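You operate a simulated robot arm through the tools that you are given. There is no shell and no other tool.

The job below is to be done with a simulated robot arm. You get a single attempt, and the scene is never put back.

JOB
Fit both 10 g weights on the round plate, at 45 and opposite; run the balancing machine and stop it.
Fine: lid shut; stop once the reading shows.

Only the result counts: the job must be done as asked and must still hold three seconds after the hand-in. Knocking over, shifting, dropping, spilling or breaking anything else fails it. Lids that push on must go on centred and level and be pressed home; caps that screw on are set level and turned clockwise until they are tight.

ROBOT AND FRAMES
A 7-joint arm with a two-finger parallel gripper, fixed in place. Base frame: the origin is at the foot of the arm, x ahead of it, y to its left, z up. Units: cm, degrees, N and s.
Its first joint turns from -132.0 to 132.0 degrees. Payload 3.91 kg.
Tool frame: the origin (TCP) lies between the finger pads and is the grasp point; the fingertips stand 3 cm ahead of it; z points along the fingers, y is the line along which they close. Largest opening 11 cm; finger width 2, thickness 1; the body of the gripper, 4.8 by 11.2 cm, starts 5.5 cm behind the TCP.
Orientation is told as [roll, pitch, yaw] about the base's x, y, z axes, in that order, counted from this pose: with the fingers straight down and closing along the base's y, the tool's x points along the base's -x, its y along +y and its z along -z.

CONTROLS
- The arm moves only by the tool step_arm. Its argument "deltas" is a list that holds one entry, the list of rows, each a list of 7 numbers: the shift along the tool's x, y, z in units of 25 mm (1.0 is 25 mm), then the turn, a rotation vector about the tool's x, y, z in units of 8 degrees (1.0 is 8 degrees), then the opening, from 0 (shut) to 1 (fully open). In form: [[[x, y, z, ax, ay, az, grip], ...]]. A call has 1 to 20 rows; each row shifts and turns the commanded pose from where the row before left it, along the tool's axes as they then stand. A call with a number of a shift or a turn outside -1 to 1 is refused whole. Each row takes 0.2 s and may step no farther than 5 cm and 8.6 degrees from the row before; otherwise, or with a gripper value out of range, the whole call is refused. A pose out of reach is approached as far as the arm can. The call stops where the force on the tool passes 90 N (or 10 N more than at its start, if that is more) or the arm is blocked; 0.2 s more then pass. Each finger travels about 10.8 cm/s and halts on what it meets, pressing with about 28 N; the grip force reading is that of the motor and also rises with nothing between the fingers. The clock runs only during rows and for 0.2 s after the last one: add rows that do not move to give the fingers time. The reply holds the time, the measured pose of the TCP, the force on the tool along the base axes, the opening and the grip force, in the units named above and with some noise, with the torque about the TCP (base axes, N m) and any sound that the robot's microphone picked up.
- Cameras (640 x 400 px; columns grow to the right, rows downward): "scene" is fixed at [40.14, -65.07, 147.18]; the picture's right is [0.97, 0.26, 0.00], its down [0.06, -0.25, -0.97] and it looks along [-0.25, 0.94, -0.25] (base axes); focal length 309 px, centre (320, 200). "wrist" rides on the gripper at [7.2, 1.7, -10.3] in the tool frame; the picture's right is [-0.23, 0.97, 0.00], its down [-0.76, -0.18, -0.62] and it looks along [-0.61, -0.14, 0.78] (tool axes); focal length 222 px, centre (320, 200).
- camera(camera): a new picture of that camera. It takes no simulated time.
- point_at(camera, pixels): for up to 12 pixels [column, row] of the newest picture of that camera ("zoom" is the newest enlarged one), the place [x, y, z] in the base frame of the surface seen there, good to about 0.3 cm. It takes no simulated time.
- inspect(camera, box): a new picture of the part [left, top, right, bottom] of that camera's present view, enlarged. It takes no simulated time.
- sign_off(): hands the job in; it is judged then, once.

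Leave the gripper open and the arm clear of the work at the hand-in unless told otherwise.

The tools are called after "Call:" by a JSON object that holds its "fn" and its "kwargs". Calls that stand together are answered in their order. step_arm: Moves the arm, as the interface text tells. Its arguments: {"type":"object","properties":{"deltas":{"type":"array"}},"required":["deltas"]} The other tools are called the same way: camera (camera) takes a picture; point_at (camera, pixels) gives the place of the surface under pixels of a picture; inspect (camera, box) takes an enlarged picture of a part of a camera's view; sign_off () hands the job in.

At the start:

```text
clock: 0.0
ee_pos: [45.25, 44.46, 148.33]
tcp_rot: [0.1, 0.0, -0.1]
contact_force: [-0.5, -0.5, 0.3]
wrist_torque: [0.01, 0.0, 0.04]
opening: 10.99
grasp_force: 0.0
```

scene: 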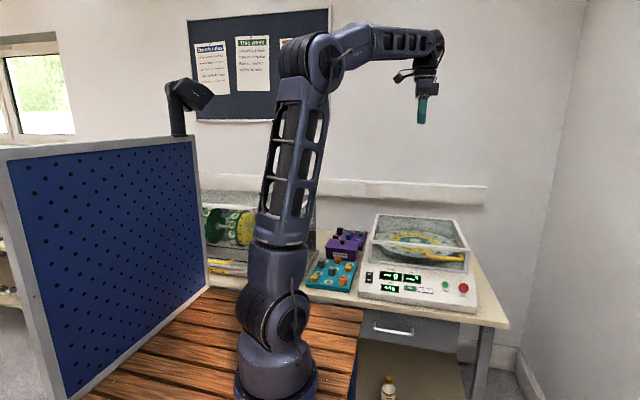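
wrist: 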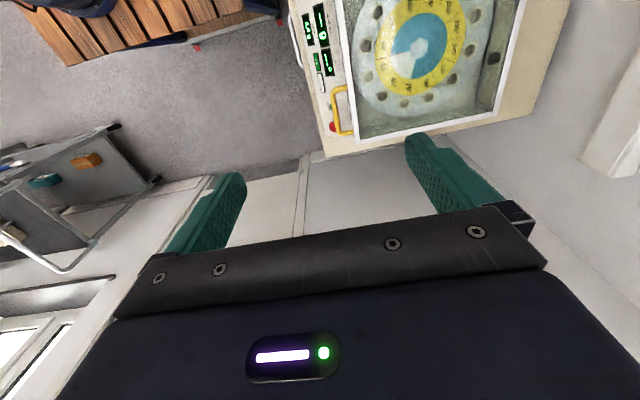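

I see the balancing machine with a transparent lid at the right of the scene picture. The teal arm gripper is high up. First I'll take enlarged pictures of the machine and the surroundings to find the weights, buttons, and displays.

Call:
{"fn": "inspect", "kwargs": {"camera": "scene", "box": [340, 200, 500, 320]}}

Call:
{"fn": "inspect", "kwargs": {"camera": "wrist", "box": [280, 0, 560, 170]}}

Call:
{"fn": "inspect", "kwargs": {"camera": "scene", "box": [190, 180, 370, 300]}}

Call:
{"fn": "inspect", "kwargs": {"camera": "wrist", "box": [0, 110, 170, 290]}}

```text
3.33 times, centred on (420, 260) of scene
```

zoom: 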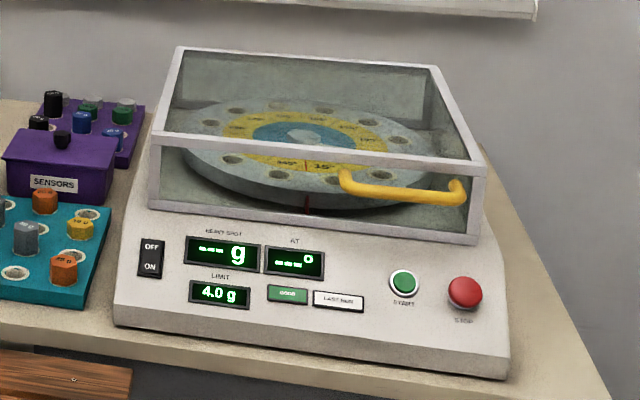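

```text
2.29 times, centred on (420, 85) of wrist
```

zoom: 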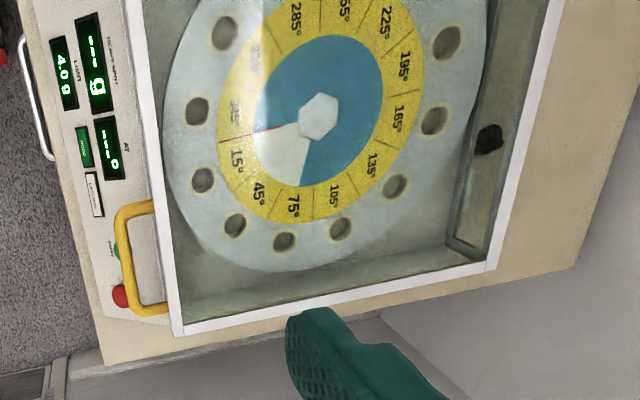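

```text
3.33 times, centred on (280, 240) of scene
```

zoom: 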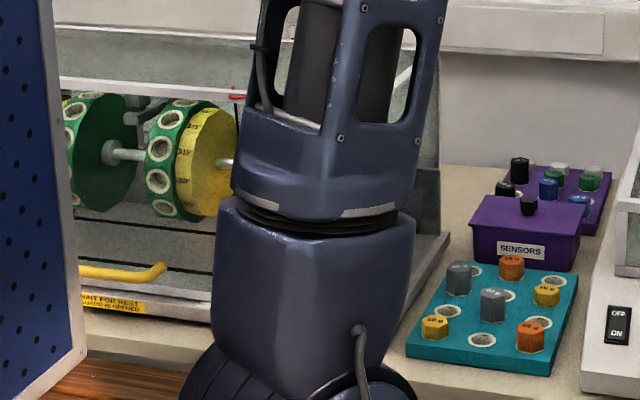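

```text
2.22 times, centred on (85, 200) of wrist
```

zoom: 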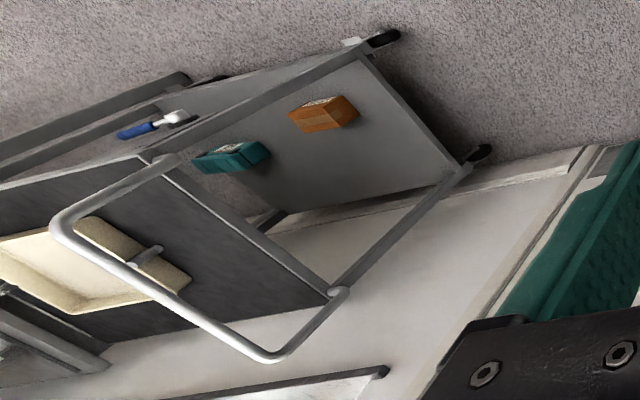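

A teal tray beside the machine holds grey, orange and yellow hex weights, and a purple tray holds black, blue and green ones. I zoom in further to read the labels and the machine's panel.

Call:
{"fn": "inspect", "kwargs": {"camera": "scene", "box": [300, 250, 364, 290]}}

Call:
{"fn": "inspect", "kwargs": {"camera": "scene", "box": [320, 220, 370, 252]}}

Call:
{"fn": "inspect", "kwargs": {"camera": "scene", "box": [365, 250, 475, 315]}}

Call:
{"fn": "inspect", "kwargs": {"camera": "scene", "box": [190, 30, 330, 120]}}

```text
10.00 times, centred on (332, 270) of scene
```

zoom: 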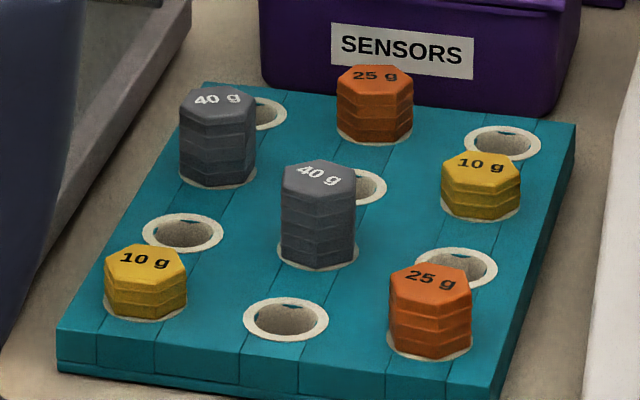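

```text
12.50 times, centred on (345, 236) of scene
```

zoom: 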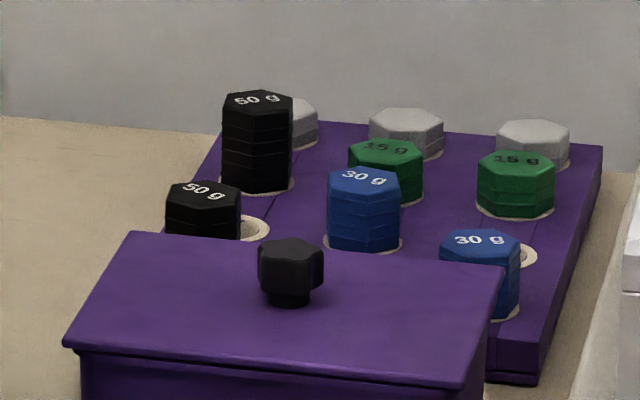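

```text
5.82 times, centred on (420, 282) of scene
```

zoom: 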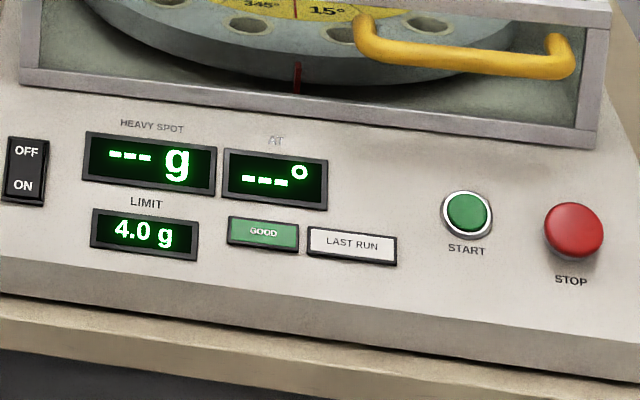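

```text
4.44 times, centred on (260, 75) of scene
```

zoom: 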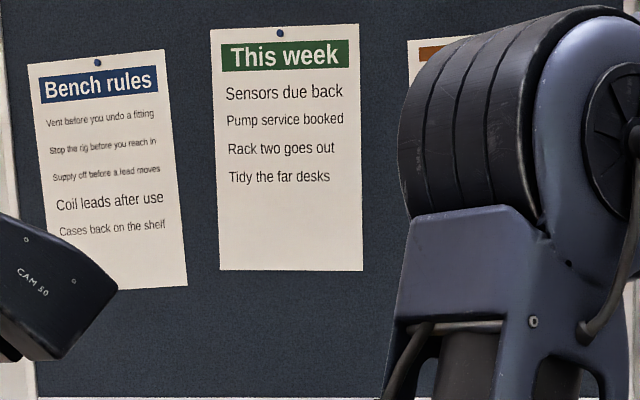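

The two yellow hex weights (at zoom pixels ~(145,275) and ~(482,180) in the tray picture) are the 10 g ones. Now I get positions of weights, tray, machine panel, lid and handle from the full scene picture and the enlarged ones.

Call:
{"fn": "inspect", "kwargs": {"camera": "scene", "box": [300, 250, 364, 290]}}

Call:
{"fn": "point_at", "kwargs": {"camera": "zoom", "pixels": [[145, 262], [482, 164], [318, 175], [430, 282], [218, 97], [374, 76], [285, 320], [182, 235], [60, 350], [575, 135], [492, 390], [210, 90]]}}

Call:
{"fn": "inspect", "kwargs": {"camera": "scene", "box": [340, 200, 500, 320]}}

Call:
{"fn": "point_at", "kwargs": {"camera": "zoom", "pixels": [[150, 258], [404, 282], [466, 292], [180, 47], [437, 68], [485, 170], [155, 140], [345, 183], [455, 193], [400, 192], [118, 325], [506, 375]]}}

```text
10.00 times, centred on (332, 270) of scene
```

zoom: 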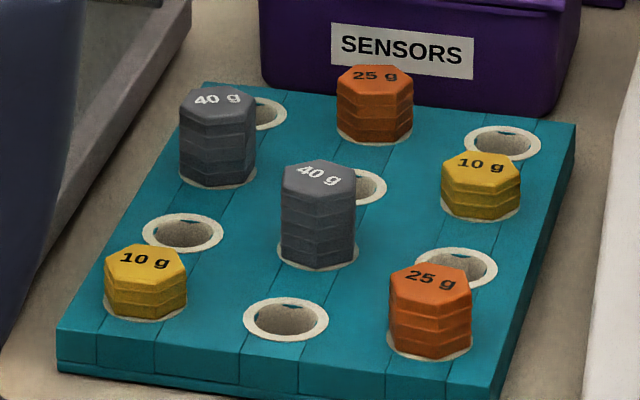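

```text
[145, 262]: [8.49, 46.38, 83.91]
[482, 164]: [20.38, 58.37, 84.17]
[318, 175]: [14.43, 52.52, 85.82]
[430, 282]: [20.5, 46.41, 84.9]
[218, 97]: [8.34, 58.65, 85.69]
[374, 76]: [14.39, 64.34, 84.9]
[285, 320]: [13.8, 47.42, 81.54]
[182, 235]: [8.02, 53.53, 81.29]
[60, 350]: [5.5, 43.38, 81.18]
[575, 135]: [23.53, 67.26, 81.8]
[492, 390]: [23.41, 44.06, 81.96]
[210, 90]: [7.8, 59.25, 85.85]
```

```text
3.33 times, centred on (420, 260) of scene
```

zoom: 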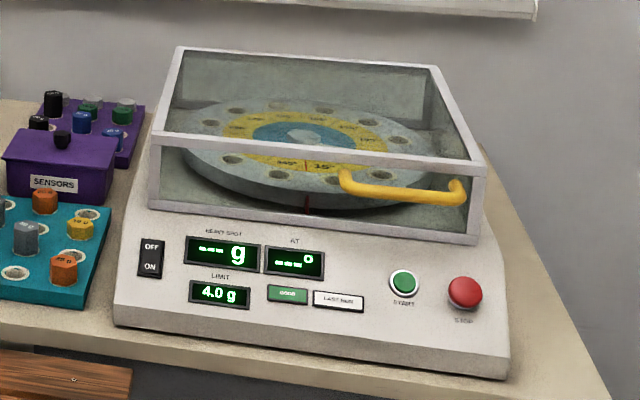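

```text
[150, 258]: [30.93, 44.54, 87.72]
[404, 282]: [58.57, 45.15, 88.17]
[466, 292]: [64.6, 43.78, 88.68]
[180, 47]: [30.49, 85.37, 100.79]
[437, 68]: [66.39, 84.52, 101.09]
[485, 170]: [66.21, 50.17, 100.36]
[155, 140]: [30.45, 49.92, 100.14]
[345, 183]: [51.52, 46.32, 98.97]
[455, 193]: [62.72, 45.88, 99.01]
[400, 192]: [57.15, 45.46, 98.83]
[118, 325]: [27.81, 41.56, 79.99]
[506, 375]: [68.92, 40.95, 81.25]
```

Machine panel: green START near (58.6,45.2,88.2), red STOP near (64.6,43.8,88.7); lid about x 30–66, y 50–85, top z≈101; handle at y≈46, z≈99. Next I measure the plate, the dark blob inside the lid, the wall and the bench from the wrist and scene pictures.

Call:
{"fn": "point_at", "kwargs": {"camera": "wrist", "pixels": [[494, 59], [419, 50], [540, 60], [590, 60], [600, 150], [500, 112], [527, 10], [420, 120], [340, 95], [318, 30], [555, 10], [335, 150]]}}

Call:
{"fn": "point_at", "kwargs": {"camera": "scene", "pixels": [[420, 170], [420, 195], [300, 340], [500, 310], [530, 250], [280, 390], [350, 205], [230, 210], [215, 265], [340, 385], [460, 30], [388, 385]]}}

Call:
{"fn": "inspect", "kwargs": {"camera": "wrist", "box": [430, 0, 560, 80]}}

```text
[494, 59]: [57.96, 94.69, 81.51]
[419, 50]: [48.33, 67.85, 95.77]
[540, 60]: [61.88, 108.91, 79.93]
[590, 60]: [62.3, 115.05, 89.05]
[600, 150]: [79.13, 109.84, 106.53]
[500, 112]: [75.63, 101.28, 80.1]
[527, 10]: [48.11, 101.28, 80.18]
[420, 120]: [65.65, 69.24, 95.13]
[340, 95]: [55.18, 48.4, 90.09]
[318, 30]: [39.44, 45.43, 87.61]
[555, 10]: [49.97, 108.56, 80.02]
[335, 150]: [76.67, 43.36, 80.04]
```

```text
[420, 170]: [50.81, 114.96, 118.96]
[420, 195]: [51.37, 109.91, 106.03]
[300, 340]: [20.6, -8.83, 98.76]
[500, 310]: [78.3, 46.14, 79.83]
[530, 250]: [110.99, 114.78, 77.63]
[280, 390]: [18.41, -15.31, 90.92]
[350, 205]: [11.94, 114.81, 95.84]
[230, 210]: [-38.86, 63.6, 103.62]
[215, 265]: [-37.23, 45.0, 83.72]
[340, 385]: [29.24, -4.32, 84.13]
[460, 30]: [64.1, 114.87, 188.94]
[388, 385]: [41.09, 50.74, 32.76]
```

```text
4.92 times, centred on (495, 40) of wrist
```

zoom: 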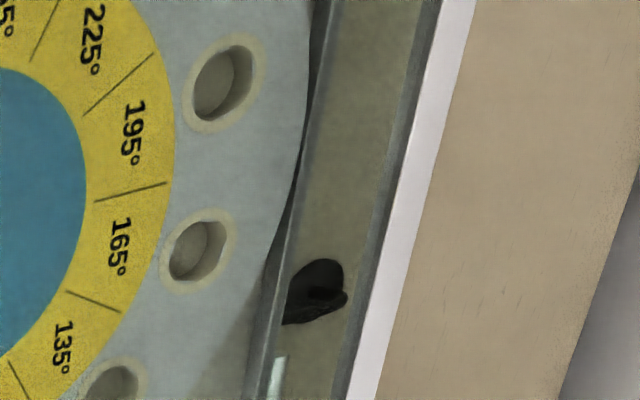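

The hub of the plate is at about (48.3, 67.9), holes line up with the labels (line dividers in between), and the wall is at y≈115. My plan is to lift the lid by its front handle with the tool held horizontally (pointing +y). First I move to the front of the machine at a safe height.

Call:
{"fn": "step_arm", "kwargs": {"deltas": [[[-0.55, -0.7, 0.3, 0, 0, 0, 1], [-0.55, -0.7, 0.3, 0, 0, 0, 1], [-0.55, -0.7, 0.3, 0, 0, 0, 1], [-0.55, -0.7, 0.3, 0, 0, 0, 1], [-0.55, -0.7, 0.3, 0, 0, 0, 1], [-0.55, -0.7, 0.3, 0, 0, 0, 1], [-0.55, -0.7, 0.3, 0, 0, 0, 1], [-0.55, -0.7, 0.3, 0, 0, 0, 1]]]}}

Call:
{"fn": "step_arm", "kwargs": {"deltas": [[[0, 0, 0, -0.9375, 0, 0, 1], [0, 0, 0, -0.9375, 0, 0, 1], [0, 0, 0, -0.9375, 0, 0, 1]]]}}

```text
clock: 1.8
ee_pos: [56.3, 30.32, 142.32]
tcp_rot: [0.1, 0.0, -0.1]
contact_force: [-0.9, 0.2, 0.2]
wrist_torque: [-0.02, -0.02, -0.04]
opening: 10.99
grasp_force: 0.0
```

```text
clock: 2.6
ee_pos: [56.16, 30.52, 142.27]
tcp_rot: [22.5, 0.0, -0.1]
contact_force: [0.5, 0.3, -0.3]
wrist_torque: [-0.04, -0.02, -0.01]
opening: 11.0
grasp_force: 0.3
```

The arm follows well and roll grew to +22.5, which is the direction I want. I'll continue the roll to 90 degrees.

Call:
{"fn": "step_arm", "kwargs": {"deltas": [[[0, 0, 0, -0.9375, 0, 0, 1], [0, 0, 0, -0.9375, 0, 0, 1], [0, 0, 0, -0.9375, 0, 0, 1], [0, 0, 0, -0.9375, 0, 0, 1], [0, 0, 0, -0.9375, 0, 0, 1], [0, 0, 0, -0.9375, 0, 0, 1], [0, 0, 0, -0.9375, 0, 0, 1], [0, 0, 0, -0.9375, 0, 0, 1], [0, 0, 0, -0.9375, 0, 0, 1]]]}}

Call:
{"fn": "camera", "kwargs": {"camera": "wrist"}}

Call:
{"fn": "camera", "kwargs": {"camera": "scene"}}

```text
clock: 4.6
ee_pos: [56.4, 30.46, 142.48]
tcp_rot: [90.1, 0.0, -0.1]
contact_force: [-0.8, -0.6, 0.2]
wrist_torque: [-0.02, -0.02, -0.03]
opening: 10.99
grasp_force: 0.0
```

```text
taken
```

wrist: 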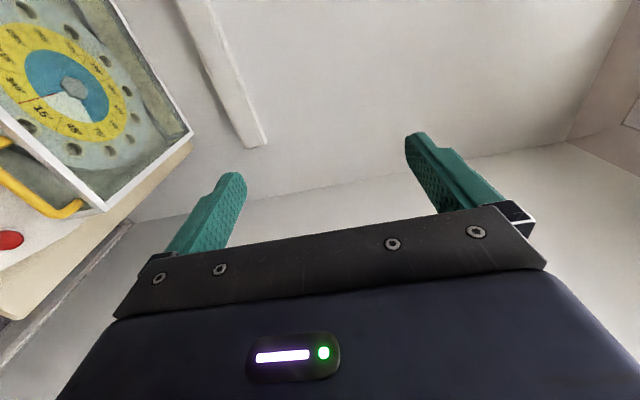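

```text
taken
```

scene: 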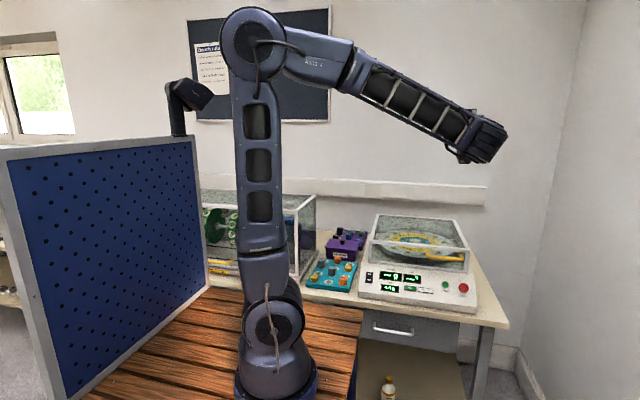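

The tool is now horizontal, pointing +y, clear of everything. I'll lower it toward handle height (z≈99) in two stages, staying at y≈30.

Call:
{"fn": "step_arm", "kwargs": {"deltas": [[[0, -0.95, 0, 0, 0, 0, 0.45], [0, -0.95, 0, 0, 0, 0, 0.45], [0, -0.95, 0, 0, 0, 0, 0.45], [0, -0.95, 0, 0, 0, 0, 0.45], [0, -0.95, 0, 0, 0, 0, 0.45], [0, -0.95, 0, 0, 0, 0, 0.45], [0, -0.95, 0, 0, 0, 0, 0.45], [0, -0.95, 0, 0, 0, 0, 0.45], [0, -0.95, 0, 0, 0, 0, 0.45], [0, -0.95, 0, 0, 0, 0, 0.45], [0, -0.95, 0, 0, 0, 0, 0.45], [0, -0.95, 0, 0, 0, 0, 0.45]]]}}

Call:
{"fn": "camera", "kwargs": {"camera": "wrist"}}

Call:
{"fn": "camera", "kwargs": {"camera": "scene"}}

```text
clock: 7.2
ee_pos: [56.33, 30.56, 113.83]
tcp_rot: [90.0, 0.0, 0.0]
contact_force: [-0.5, 0.0, 0.2]
wrist_torque: [0.0, 0.0, 0.0]
opening: 4.94
grasp_force: 0.1
```

```text
taken
```

wrist: 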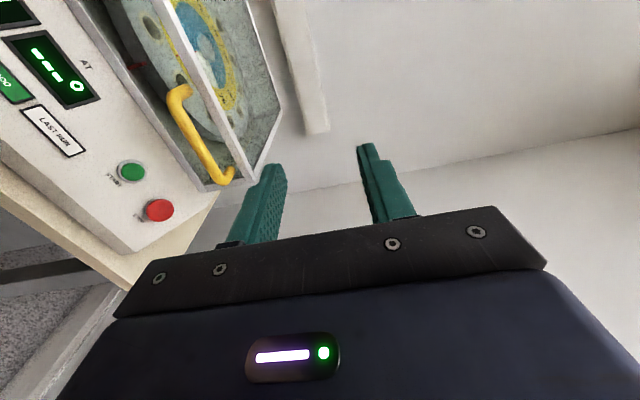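

```text
taken
```

scene: 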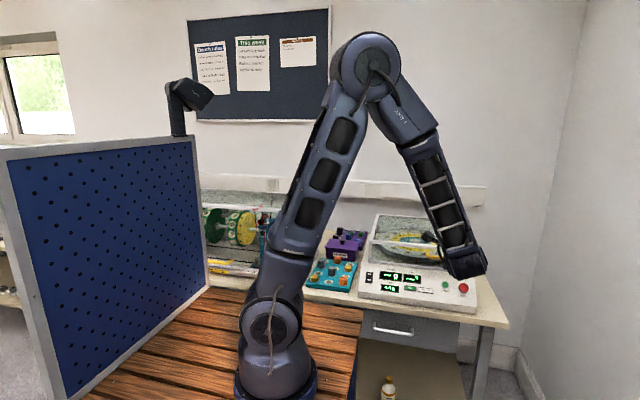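

Third notice is visible now at (297,52); the handle is visible in the wrist picture from (182,92) to (228,178). I'll read the notice and measure the handle from this close view.

Call:
{"fn": "inspect", "kwargs": {"camera": "scene", "box": [270, 30, 326, 65]}}

Call:
{"fn": "inspect", "kwargs": {"camera": "wrist", "box": [100, 60, 292, 180]}}

Call:
{"fn": "point_at", "kwargs": {"camera": "wrist", "pixels": [[182, 92], [192, 125], [205, 150], [220, 178], [230, 172], [188, 90], [132, 172], [160, 210], [235, 184], [200, 188], [120, 62], [281, 100]]}}

```text
11.43 times, centred on (298, 48) of scene
```

zoom: 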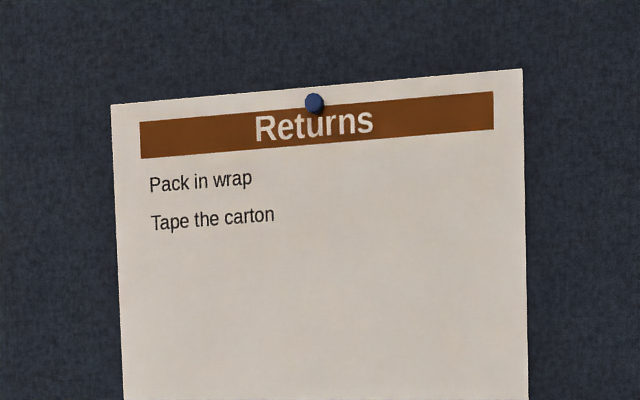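

```text
3.33 times, centred on (196, 120) of wrist
```

zoom: 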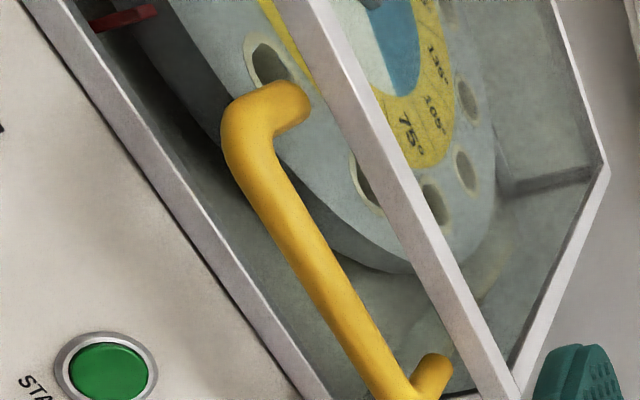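

```text
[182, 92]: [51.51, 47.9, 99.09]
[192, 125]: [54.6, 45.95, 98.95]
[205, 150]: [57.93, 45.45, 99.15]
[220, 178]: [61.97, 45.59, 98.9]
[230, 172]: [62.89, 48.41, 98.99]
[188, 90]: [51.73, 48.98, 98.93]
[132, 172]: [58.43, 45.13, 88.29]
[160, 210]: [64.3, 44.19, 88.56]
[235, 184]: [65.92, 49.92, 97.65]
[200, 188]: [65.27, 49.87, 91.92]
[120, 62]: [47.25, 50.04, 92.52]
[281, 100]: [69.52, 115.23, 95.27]
```

The handle bar runs from x≈51.5 to 62.9 with its centre near y≈46, z≈98.5, and the lid front is at y≈50. I lower to z≈98.5, and then advance so the bar is between the fingers.

Call:
{"fn": "step_arm", "kwargs": {"deltas": [[[0, -0.876, 0, 0, 0, 0, 0.45], [0, -0.876, 0, 0, 0, 0, 0.45], [0, -0.876, 0, 0, 0, 0, 0.45], [0, -0.876, 0, 0, 0, 0, 0.45], [0, -0.876, 0, 0, 0, 0, 0.45], [0, -0.876, 0, 0, 0, 0, 0.45], [0, -0.876, 0, 0, 0, 0, 0.45], [0, 0, 0.8, 0, 0, 0, 0.45], [0, 0, 0.8, 0, 0, 0, 0.45]]]}}

Call:
{"fn": "camera", "kwargs": {"camera": "wrist"}}

Call:
{"fn": "camera", "kwargs": {"camera": "scene"}}

```text
clock: 9.2
ee_pos: [56.29, 34.52, 98.46]
tcp_rot: [90.0, -0.1, 0.0]
contact_force: [-0.4, -0.3, -0.1]
wrist_torque: [0.0, -0.01, -0.03]
opening: 4.93
grasp_force: 0.1
```

```text
taken
```

wrist: 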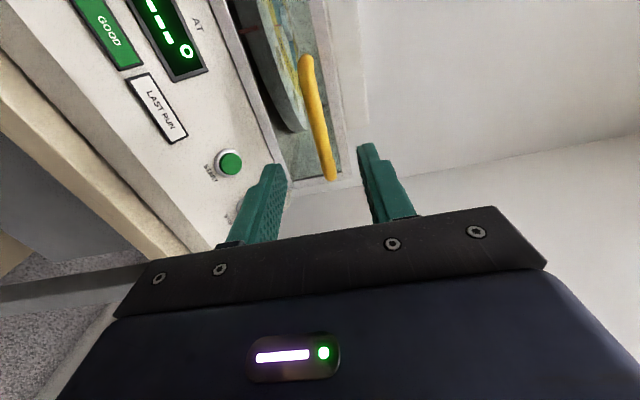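

```text
taken
```

scene: 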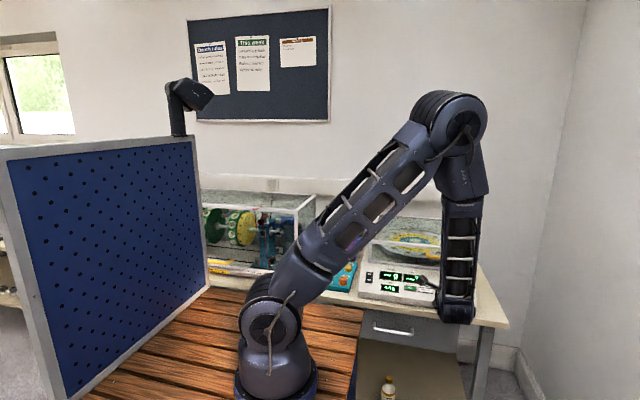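

The bar now shows centred between the two fingers at picture (318,120). I verify its height from this view before advancing.

Call:
{"fn": "point_at", "kwargs": {"camera": "wrist", "pixels": [[306, 70], [312, 100], [318, 130], [325, 160], [312, 130], [324, 130], [345, 130], [290, 150], [340, 182], [262, 100]]}}

Call:
{"fn": "step_arm", "kwargs": {"deltas": [[[0, 0, 0.7, 0, 0, 0, 0.42], [0, 0, 0.7, 0, 0, 0, 0.42], [0, 0, 0.7, 0, 0, 0, 0.42], [0, 0, 0.7, 0, 0, 0, 0.42], [0, 0, 0.7, 0, 0, 0, 0.42], [0, 0, 0.7, 0, 0, 0, 0.42]]]}}

Call:
{"fn": "camera", "kwargs": {"camera": "wrist"}}

```text
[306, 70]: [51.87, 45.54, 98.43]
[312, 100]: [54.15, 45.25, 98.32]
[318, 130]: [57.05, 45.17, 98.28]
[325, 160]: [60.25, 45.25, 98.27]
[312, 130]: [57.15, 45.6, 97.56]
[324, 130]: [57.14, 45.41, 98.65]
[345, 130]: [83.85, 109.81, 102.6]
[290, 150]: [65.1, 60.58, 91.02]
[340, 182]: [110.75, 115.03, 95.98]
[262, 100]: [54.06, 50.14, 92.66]
```

```text
clock: 10.6
ee_pos: [56.57, 45.23, 98.65]
tcp_rot: [90.0, 0.0, -0.1]
contact_force: [0.4, 0.2, 1.0]
wrist_torque: [0.01, -0.01, -0.01]
opening: 4.6
grasp_force: 0.1
```

```text
taken
```

wrist: 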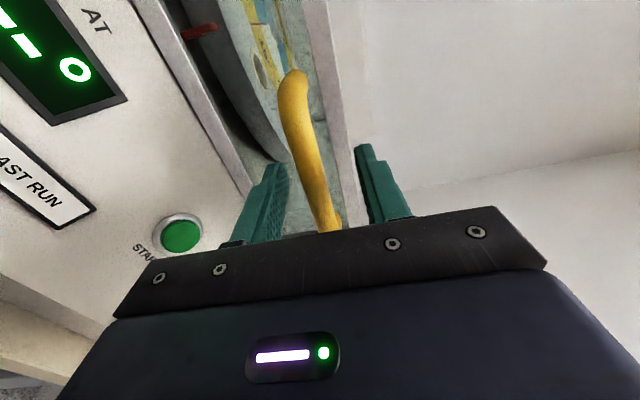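

The bar centre is at about (y 45.9, z 98.1) between the fingers. I narrow the opening to cage the bar without squeezing, then lift along the first ~10° of the lid's arc (assumed hinge near y 85, z 91).

Call:
{"fn": "step_arm", "kwargs": {"deltas": [[[0, 0, 0, 0, 0, 0, 0.24], [0, 0, 0, 0, 0, 0, 0.24], [0, 0.3, 0, 0, 0, 0, 0.24], [0, 0.6, 0.1, 0, 0, 0, 0.24], [0, 0.891, 0.241, 0, 0, 0, 0.24], [0, 0.891, 0.241, 0, 0, 0, 0.24]]]}}

Call:
{"fn": "camera", "kwargs": {"camera": "wrist"}}

Call:
{"fn": "camera", "kwargs": {"camera": "scene"}}

```text
clock: 12.0
ee_pos: [56.17, 46.34, 105.25]
tcp_rot: [90.0, 0.0, 0.0]
contact_force: [-0.3, -0.7, -1.1]
wrist_torque: [-0.06, -0.01, 0.02]
opening: 2.67
grasp_force: 0.3
```

```text
taken
```

wrist: 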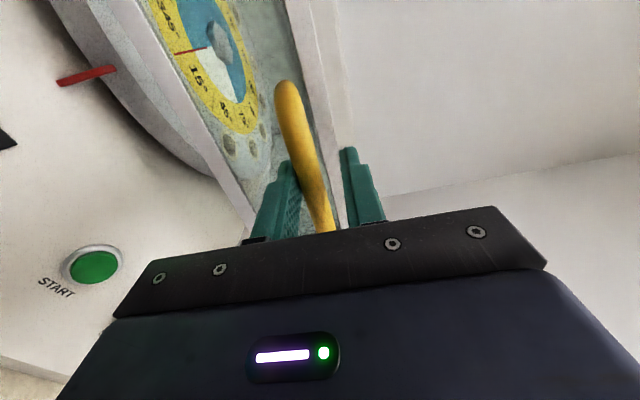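

```text
taken
```

scene: 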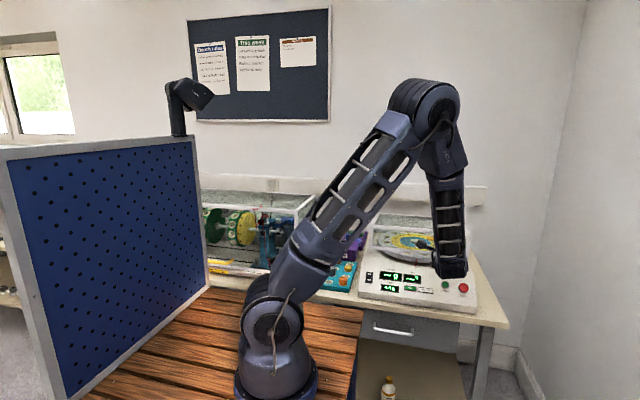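

The lid lifts easily (about 1 N) and its front rim is now clear of the panel. I continue along the arc to about 50°.

Call:
{"fn": "step_arm", "kwargs": {"deltas": [[[0, 0.835, 0.42, 0, 0, 0, 0.24], [0, 0.835, 0.42, 0, 0, 0, 0.24], [0, 0.835, 0.42, 0, 0, 0, 0.24], [0, 0.755, 0.54, 0, 0, 0, 0.24], [0, 0.755, 0.54, 0, 0, 0, 0.24], [0, 0.755, 0.54, 0, 0, 0, 0.24]]]}}

Call:
{"fn": "camera", "kwargs": {"camera": "wrist"}}

Call:
{"fn": "camera", "kwargs": {"camera": "scene"}}

```text
clock: 13.4
ee_pos: [56.37, 53.84, 117.12]
tcp_rot: [90.0, 0.0, 0.1]
contact_force: [-0.7, -0.5, -1.5]
wrist_torque: [-0.04, 0.01, -0.05]
opening: 2.7
grasp_force: 0.7
```

```text
taken
```

wrist: 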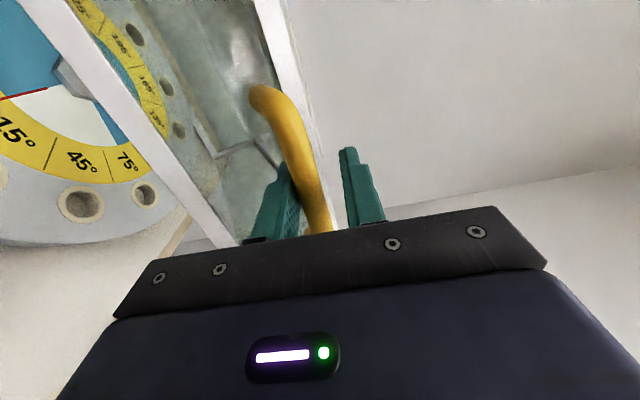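

```text
taken
```

scene: 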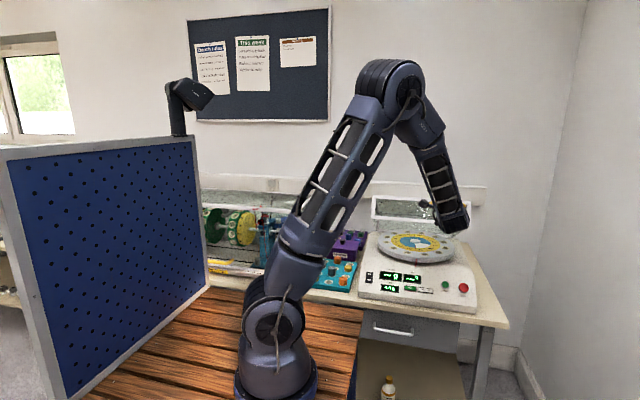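

Lid is about 30° up and the bar stays caged. Continuing to about 60°.

Call:
{"fn": "step_arm", "kwargs": {"deltas": [[[0, 0.649, 0.655, 0, 0, 0, 0.24], [0, 0.649, 0.655, 0, 0, 0, 0.24], [0, 0.649, 0.655, 0, 0, 0, 0.24], [0, 0.527, 0.757, 0, 0, 0, 0.24], [0, 0.527, 0.757, 0, 0, 0, 0.24], [0, 0.527, 0.757, 0, 0, 0, 0.24], [0, 0.387, 0.837, 0, 0, 0, 0.24], [0, 0.387, 0.837, 0, 0, 0, 0.24], [0, 0.387, 0.837, 0, 0, 0, 0.24]]]}}

Call:
{"fn": "camera", "kwargs": {"camera": "wrist"}}

Call:
{"fn": "camera", "kwargs": {"camera": "scene"}}

```text
clock: 15.4
ee_pos: [56.32, 70.46, 129.23]
tcp_rot: [90.1, -0.1, -0.1]
contact_force: [-3.6, -13.4, 33.6]
wrist_torque: [0.29, 0.28, 0.19]
opening: 2.52
grasp_force: 16.7
```

```text
taken
```

wrist: 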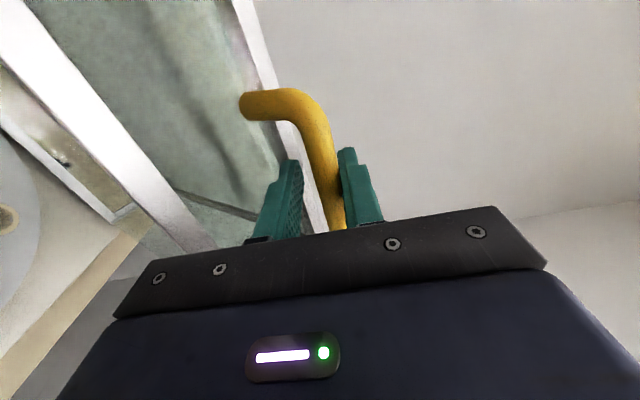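

```text
taken
```

scene: 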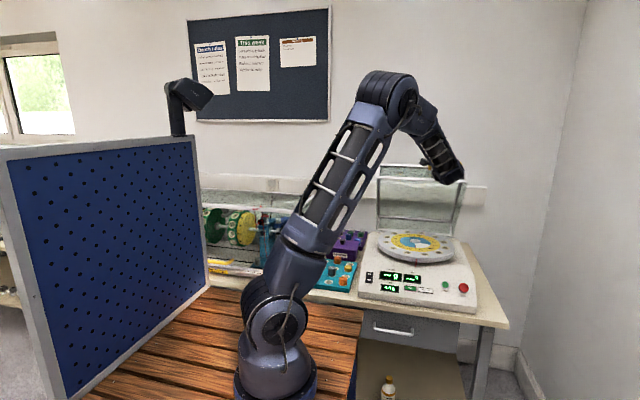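

The reading shows about 36 N purely along the radial direction: the bar is pressing on the upper finger, so the true arc is a bit larger than assumed. I move outward (up and slightly back) to relieve it.

Call:
{"fn": "step_arm", "kwargs": {"deltas": [[[0, 0.28, -0.1, 0, 0, 0, 0.26], [0, 0, 0, 0, 0, 0, 0.26]]]}}

Call:
{"fn": "inspect", "kwargs": {"camera": "wrist", "box": [200, 60, 440, 210]}}

```text
clock: 16.0
ee_pos: [56.22, 70.2, 129.51]
tcp_rot: [89.9, 0.0, -0.1]
contact_force: [-0.5, -0.5, 0.2]
wrist_torque: [-0.02, -0.02, 0.0]
opening: 2.86
grasp_force: 0.1
```

```text
2.67 times, centred on (320, 135) of wrist
```

zoom: 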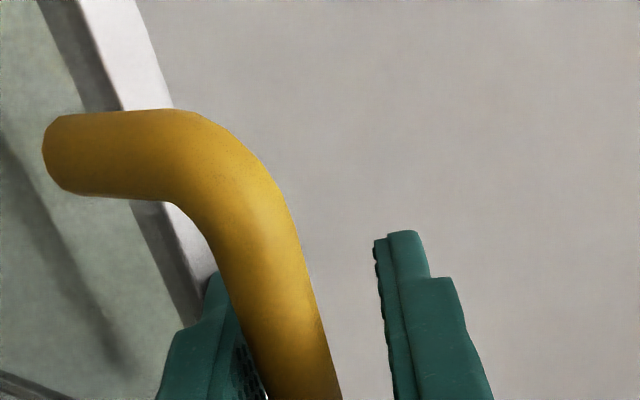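

The force is relieved. I measure lid and handle geometry now to refine the hinge location and angle.

Call:
{"fn": "camera", "kwargs": {"camera": "scene"}}

Call:
{"fn": "inspect", "kwargs": {"camera": "scene", "box": [350, 150, 500, 270]}}

Call:
{"fn": "point_at", "kwargs": {"camera": "wrist", "pixels": [[250, 108], [300, 105], [325, 150], [330, 190], [255, 60], [245, 5], [10, 30], [150, 190]]}}

```text
taken
```

scene: 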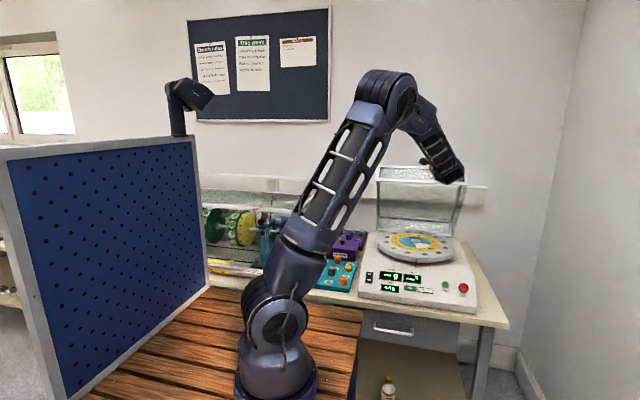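

```text
3.33 times, centred on (425, 210) of scene
```

zoom: 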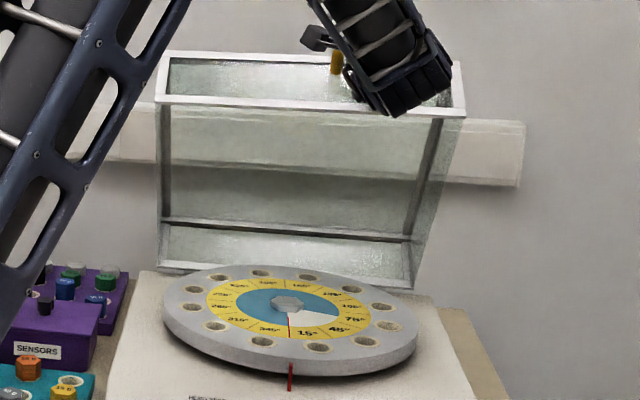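

```text
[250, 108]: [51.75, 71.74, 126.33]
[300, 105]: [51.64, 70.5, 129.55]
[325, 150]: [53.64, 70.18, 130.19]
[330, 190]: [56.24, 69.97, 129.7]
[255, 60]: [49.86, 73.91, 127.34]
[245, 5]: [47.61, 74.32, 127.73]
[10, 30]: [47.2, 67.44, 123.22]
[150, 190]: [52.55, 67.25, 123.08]
```

Refined hinge is near (y 86.5, z 91.7) and the lid is about 58° up; it isn't past its balance point yet. I now grip the bar and continue along the corrected arc, tilting the tool slightly downward for body clearance.

Call:
{"fn": "step_arm", "kwargs": {"deltas": [[[0, 0, 0, 0, 0, 0, 0.1], [0, 0, 0, 0, 0, 0, 0.1], [0, 0.204, 0.536, 0.3125, 0, 0, 0.1], [0, 0.227, 0.527, 0.3125, 0, 0, 0.1], [0, 0.215, 0.531, 0.3125, 0, 0, 0.1], [0, 0.238, 0.521, 0.3125, 0, 0, 0.1]]]}}

Call:
{"fn": "camera", "kwargs": {"camera": "wrist"}}

Call:
{"fn": "camera", "kwargs": {"camera": "scene"}}

```text
clock: 17.4
ee_pos: [56.22, 75.92, 131.59]
tcp_rot: [80.0, 0.1, 0.0]
contact_force: [-1.0, 2.0, -7.9]
wrist_torque: [-0.1, 0.43, 0.17]
opening: 1.5
grasp_force: 23.4
```

```text
taken
```

wrist: 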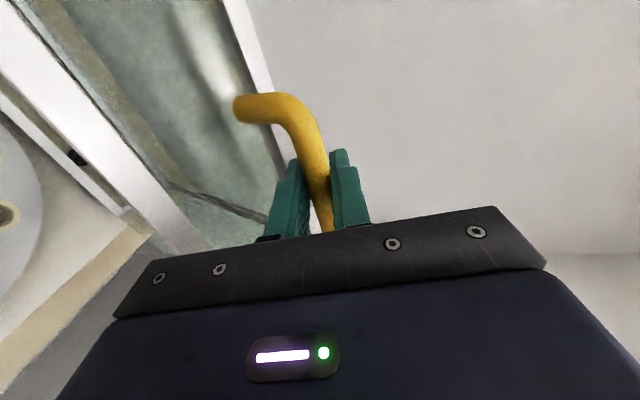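

```text
taken
```

scene: 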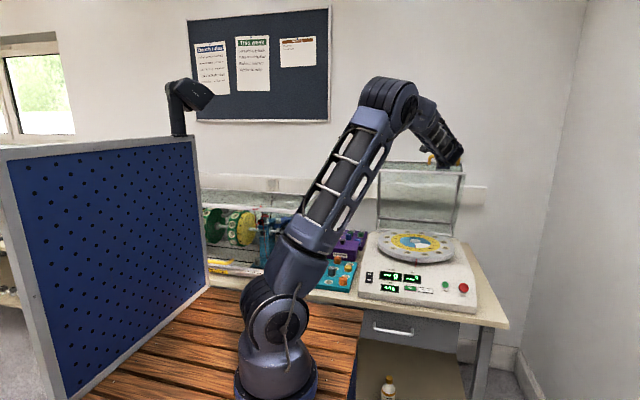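

The grip holds the 1.5 cm bar and forces are small (8 N radial). Continuing the arc to about 74°.

Call:
{"fn": "step_arm", "kwargs": {"deltas": [[[0, 0.176, 0.538, 0.3125, 0, 0, 0.1], [0, 0.219, 0.525, 0.3125, 0, 0, 0.1], [0, 0.223, 0.524, 0.3125, 0, 0, 0.1], [0, 0.246, 0.514, 0.3125, 0, 0, 0.1]]]}}

Call:
{"fn": "camera", "kwargs": {"camera": "scene"}}

```text
clock: 18.4
ee_pos: [56.4, 81.32, 132.48]
tcp_rot: [70.2, -0.1, -0.1]
contact_force: [-4.2, -2.2, 11.9]
wrist_torque: [-0.2, 0.27, -0.2]
opening: 1.47
grasp_force: 45.0
```

```text
taken
```

scene: 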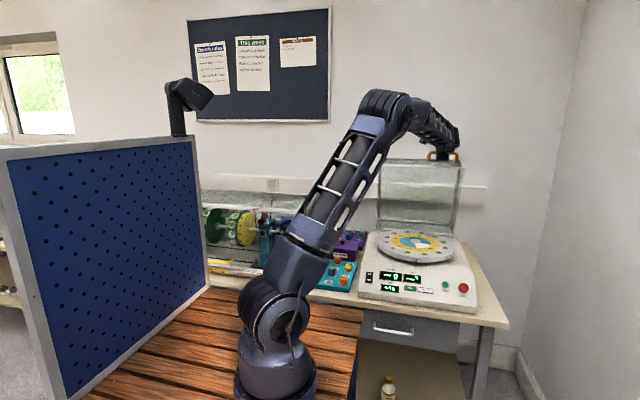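

Forces are still small (12 N). I continue toward ~82°, holding tool tilt at 70°.

Call:
{"fn": "step_arm", "kwargs": {"deltas": [[[0, 0.29, 0.503, 0, 0, 0, 0.1], [0, 0.252, 0.517, 0, 0, 0, 0.1], [0, 0.214, 0.531, 0, 0, 0, 0.1], [0, 0.214, 0.531, 0, 0, 0, 0.1]]]}}

Call:
{"fn": "camera", "kwargs": {"camera": "scene"}}

```text
clock: 19.4
ee_pos: [56.19, 87.03, 132.94]
tcp_rot: [70.1, -0.2, -0.1]
contact_force: [-0.1, -0.6, 19.1]
wrist_torque: [-0.15, 0.16, -0.62]
opening: 1.47
grasp_force: 45.1
```

```text
taken
```

scene: 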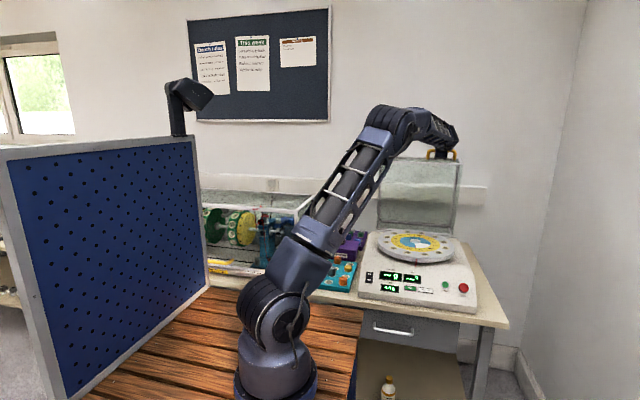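

The lid is near vertical now; no resistance along the path, 19 N radial. I continue with a small upward correction, watching for the stop.

Call:
{"fn": "step_arm", "kwargs": {"deltas": [[[0, 0.271, 0.51, 0, 0, 0, 0.1], [0, 0.214, 0.531, 0, 0, 0, 0.1], [0, 0.157, 0.547, 0, 0, 0, 0.1], [0, 0.157, 0.547, 0, 0, 0, 0.1]]]}}

Call:
{"fn": "camera", "kwargs": {"camera": "wrist"}}

Call:
{"fn": "inspect", "kwargs": {"camera": "scene", "box": [350, 110, 500, 270]}}

```text
clock: 20.4
ee_pos: [56.22, 92.82, 132.48]
tcp_rot: [69.8, 0.1, 0.2]
contact_force: [-16.1, -2.0, -15.7]
wrist_torque: [-0.2, 0.23, -0.49]
opening: 1.46
grasp_force: 45.1
```

```text
taken
```

wrist: 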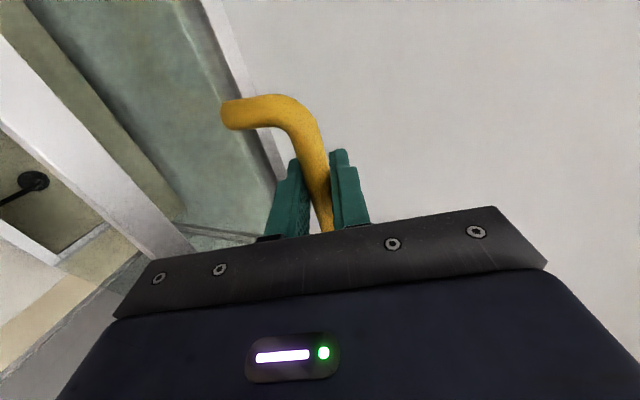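

```text
2.50 times, centred on (425, 190) of scene
```

zoom: 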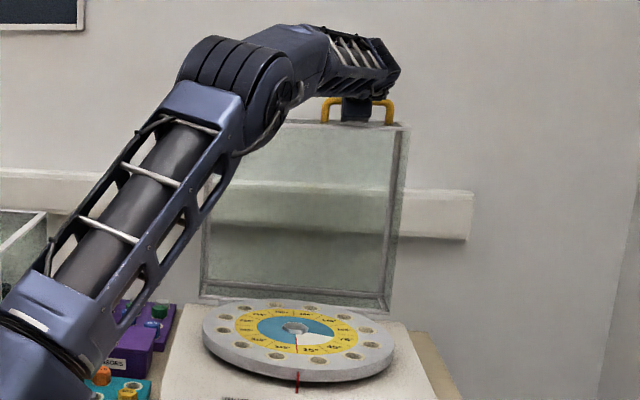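

The lid is about vertical. A black post/knob shows through the lid at wrist (33,182); I take a closer look to see whether it's the lid's rest stop.

Call:
{"fn": "inspect", "kwargs": {"camera": "wrist", "box": [0, 140, 110, 270]}}

Call:
{"fn": "point_at", "kwargs": {"camera": "wrist", "pixels": [[33, 182], [10, 197], [60, 150], [150, 240], [20, 60], [230, 115], [280, 115], [260, 145]]}}

```text
3.08 times, centred on (55, 205) of wrist
```

zoom: 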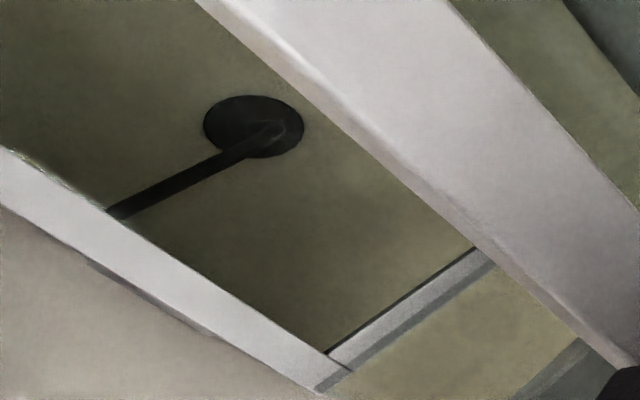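

```text
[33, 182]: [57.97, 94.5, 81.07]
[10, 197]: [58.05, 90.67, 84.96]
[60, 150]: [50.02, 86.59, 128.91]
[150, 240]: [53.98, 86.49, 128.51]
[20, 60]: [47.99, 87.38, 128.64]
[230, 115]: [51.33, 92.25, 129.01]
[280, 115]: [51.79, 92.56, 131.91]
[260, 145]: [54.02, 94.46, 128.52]
```

That black item is just a cable grommet on the table behind (58, 94.5, 81). The lid is now at about 90°. I go on gently 2 rows to look for the hinge stop.

Call:
{"fn": "step_arm", "kwargs": {"deltas": [[[0, 0.004, 0.595, 0, 0, 0, 0.1], [0, 0.079, 0.567, 0, 0, 0, 0.1]]]}}

```text
clock: 21.0
ee_pos: [56.73, 95.28, 131.91]
tcp_rot: [70.0, -0.1, -0.1]
contact_force: [-13.7, -45.3, -20.4]
wrist_torque: [0.06, 0.48, -0.25]
opening: 1.48
grasp_force: 45.3
```

There's a firm 45 N resistance along +y: the lid has met its stop at roughly 93°. I back off slightly to unload, then open the fingers a little and check that the lid stays.

Call:
{"fn": "step_arm", "kwargs": {"deltas": [[[0, -0.05, -0.16, 0, 0, 0, 0.1], [0, 0, 0, 0, 0, 0, 0.28], [0, 0, 0, 0, 0, 0, 0.28], [0, 0, 0, 0, 0, 0, 0.28]]]}}

Call:
{"fn": "inspect", "kwargs": {"camera": "wrist", "box": [160, 60, 440, 235]}}

Call:
{"fn": "inspect", "kwargs": {"camera": "scene", "box": [350, 110, 500, 270]}}

```text
clock: 22.0
ee_pos: [56.48, 95.12, 132.05]
tcp_rot: [70.1, 0.0, -0.1]
contact_force: [0.4, -0.3, -0.1]
wrist_torque: [0.02, -0.02, 0.01]
opening: 3.08
grasp_force: 0.1
```

```text
2.29 times, centred on (300, 148) of wrist
```

zoom: 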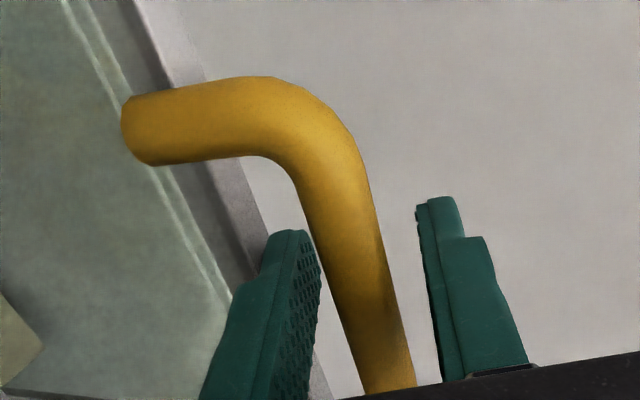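

```text
2.50 times, centred on (425, 190) of scene
```

zoom: 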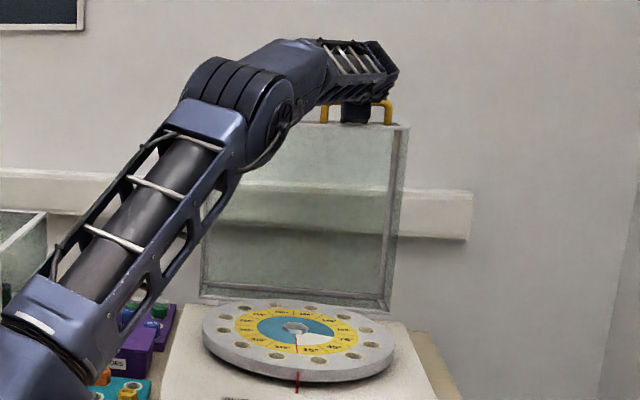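

The lid stays by itself with no load on the fingers. I now withdraw the gripper straight back along its axis and then further back to y≈50.

Call:
{"fn": "step_arm", "kwargs": {"deltas": [[[0, 0, -0.6, 0, 0, 0, 0.28], [0, 0, -0.8, 0, 0, 0, 0.28], [0, 0, -1, 0, 0, 0, 0.28], [0, 0, -1, 0, 0, 0, 0.28], [0, 0, -1, 0, 0, 0, 0.28], [0, 0, -1, 0, 0, 0, 0.28], [0, 0, -1, 0, 0, 0, 0.28], [0, -0.356, -0.977, 0, 0, 0, 0.4], [0, -0.356, -0.977, 0, 0, 0, 0.4], [0, -0.356, -0.977, 0, 0, 0, 0.4], [0, -0.356, -0.977, 0, 0, 0, 0.4], [0, -0.356, -0.977, 0, 0, 0, 0.4], [0, -0.356, -0.977, 0, 0, 0, 0.4], [0, -0.356, -0.977, 0, 0, 0, 0.4], [0, -0.356, -0.977, 0, 0, 0, 0.4], [0, -0.356, -0.977, 0, 0, 0, 0.4]]]}}

Call:
{"fn": "camera", "kwargs": {"camera": "scene"}}

Call:
{"fn": "camera", "kwargs": {"camera": "wrist"}}

```text
clock: 25.4
ee_pos: [56.29, 56.69, 137.47]
tcp_rot: [70.0, 0.0, 0.0]
contact_force: [0.3, 0.5, 0.9]
wrist_torque: [0.01, -0.02, 0.02]
opening: 4.43
grasp_force: 0.0
```

```text
taken
```

scene: 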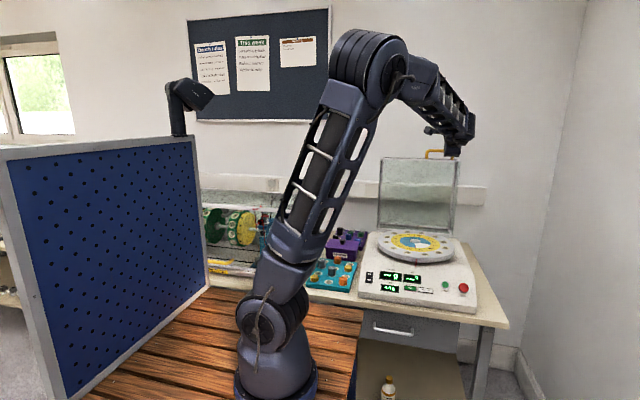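

```text
taken
```

wrist: 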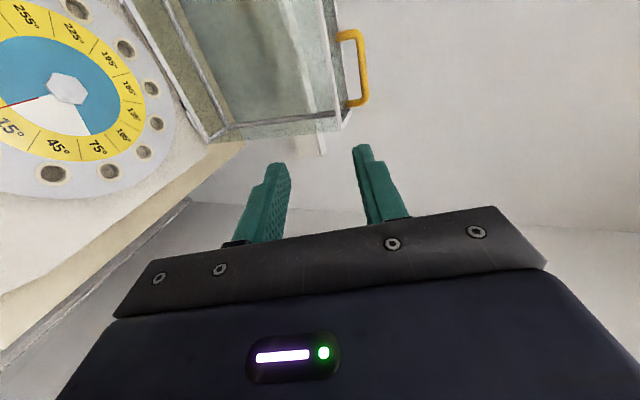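

The lid stands open. Next I turn the tool back to pointing straight down (9 rows of about 7.8°) and look at the plate.

Call:
{"fn": "step_arm", "kwargs": {"deltas": [[[0.4, 0, 0, 0.972, 0, 0, 0.5], [0.4, 0, 0, 0.972, 0, 0, 0.5], [0.4, 0, 0, 0.972, 0, 0, 0.5], [0.4, 0, 0, 0.972, 0, 0, 0.5], [0.4, 0, 0, 0.972, 0, 0, 0.5], [0.4, 0, 0, 0.972, 0, 0, 0.5], [0.4, 0, 0, 0.972, 0, 0, 0.5], [0.4, 0, 0, 0.972, 0, 0, 0.5], [0.4, 0, 0, 0.972, 0, 0, 0.5]]]}}

Call:
{"fn": "camera", "kwargs": {"camera": "wrist"}}

Call:
{"fn": "camera", "kwargs": {"camera": "scene"}}

```text
clock: 27.4
ee_pos: [47.32, 56.75, 137.56]
tcp_rot: [-0.1, 0.0, -0.1]
contact_force: [0.1, -0.4, 0.1]
wrist_torque: [0.07, -0.01, 0.03]
opening: 5.5
grasp_force: 0.1
```

```text
taken
```

wrist: 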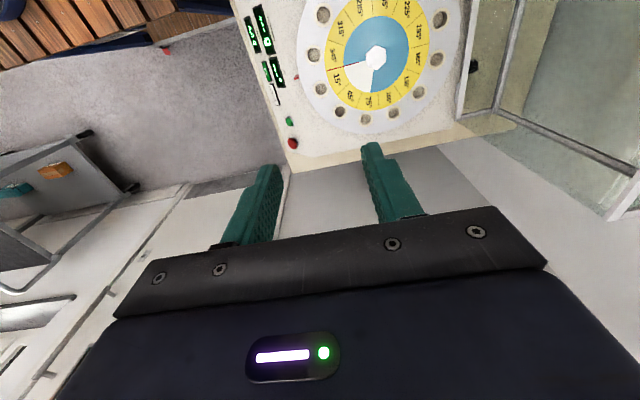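

```text
taken
```

scene: 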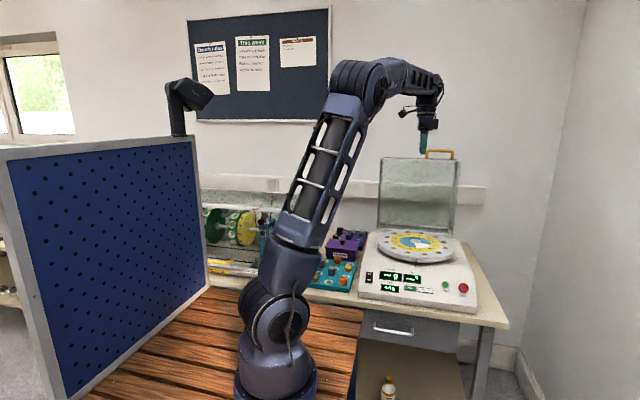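

Good view of the plate. I enlarge it to read the labels and measure the holes at 45° and 225°.

Call:
{"fn": "inspect", "kwargs": {"camera": "wrist", "box": [280, 0, 480, 140]}}

```text
2.86 times, centred on (380, 70) of wrist
```

zoom: 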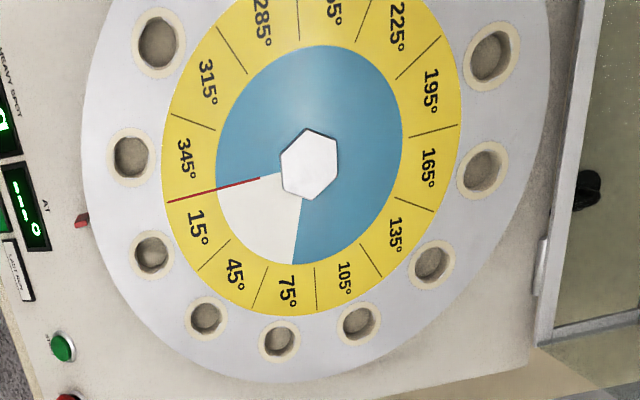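

Label-to-hole alignment is confirmed: the 45° hole is at zoom (205,317). I measure several hole centres and rims to compute the plate centre, radius and height.

Call:
{"fn": "point_at", "kwargs": {"camera": "zoom", "pixels": [[151, 255], [205, 317], [281, 340], [358, 323], [431, 262], [482, 168], [490, 55], [130, 157], [158, 44], [309, 165], [225, 335], [380, 340]]}}

Call:
{"fn": "point_at", "kwargs": {"camera": "wrist", "pixels": [[376, 57], [352, 108], [365, 127], [334, 105], [330, 111], [346, 112], [339, 118]]}}

```text
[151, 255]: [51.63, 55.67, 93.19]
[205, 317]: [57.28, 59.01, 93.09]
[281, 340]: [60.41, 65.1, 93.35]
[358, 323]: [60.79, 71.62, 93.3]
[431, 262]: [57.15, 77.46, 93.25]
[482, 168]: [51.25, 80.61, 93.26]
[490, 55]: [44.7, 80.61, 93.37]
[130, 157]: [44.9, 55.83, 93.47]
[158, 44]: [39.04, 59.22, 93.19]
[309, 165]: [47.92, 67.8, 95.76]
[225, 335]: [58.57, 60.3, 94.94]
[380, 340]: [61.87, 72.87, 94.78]
```

```text
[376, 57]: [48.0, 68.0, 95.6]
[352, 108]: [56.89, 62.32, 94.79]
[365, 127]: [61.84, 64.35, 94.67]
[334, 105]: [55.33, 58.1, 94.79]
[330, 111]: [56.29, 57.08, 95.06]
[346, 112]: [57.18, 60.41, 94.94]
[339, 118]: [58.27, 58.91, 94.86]
```

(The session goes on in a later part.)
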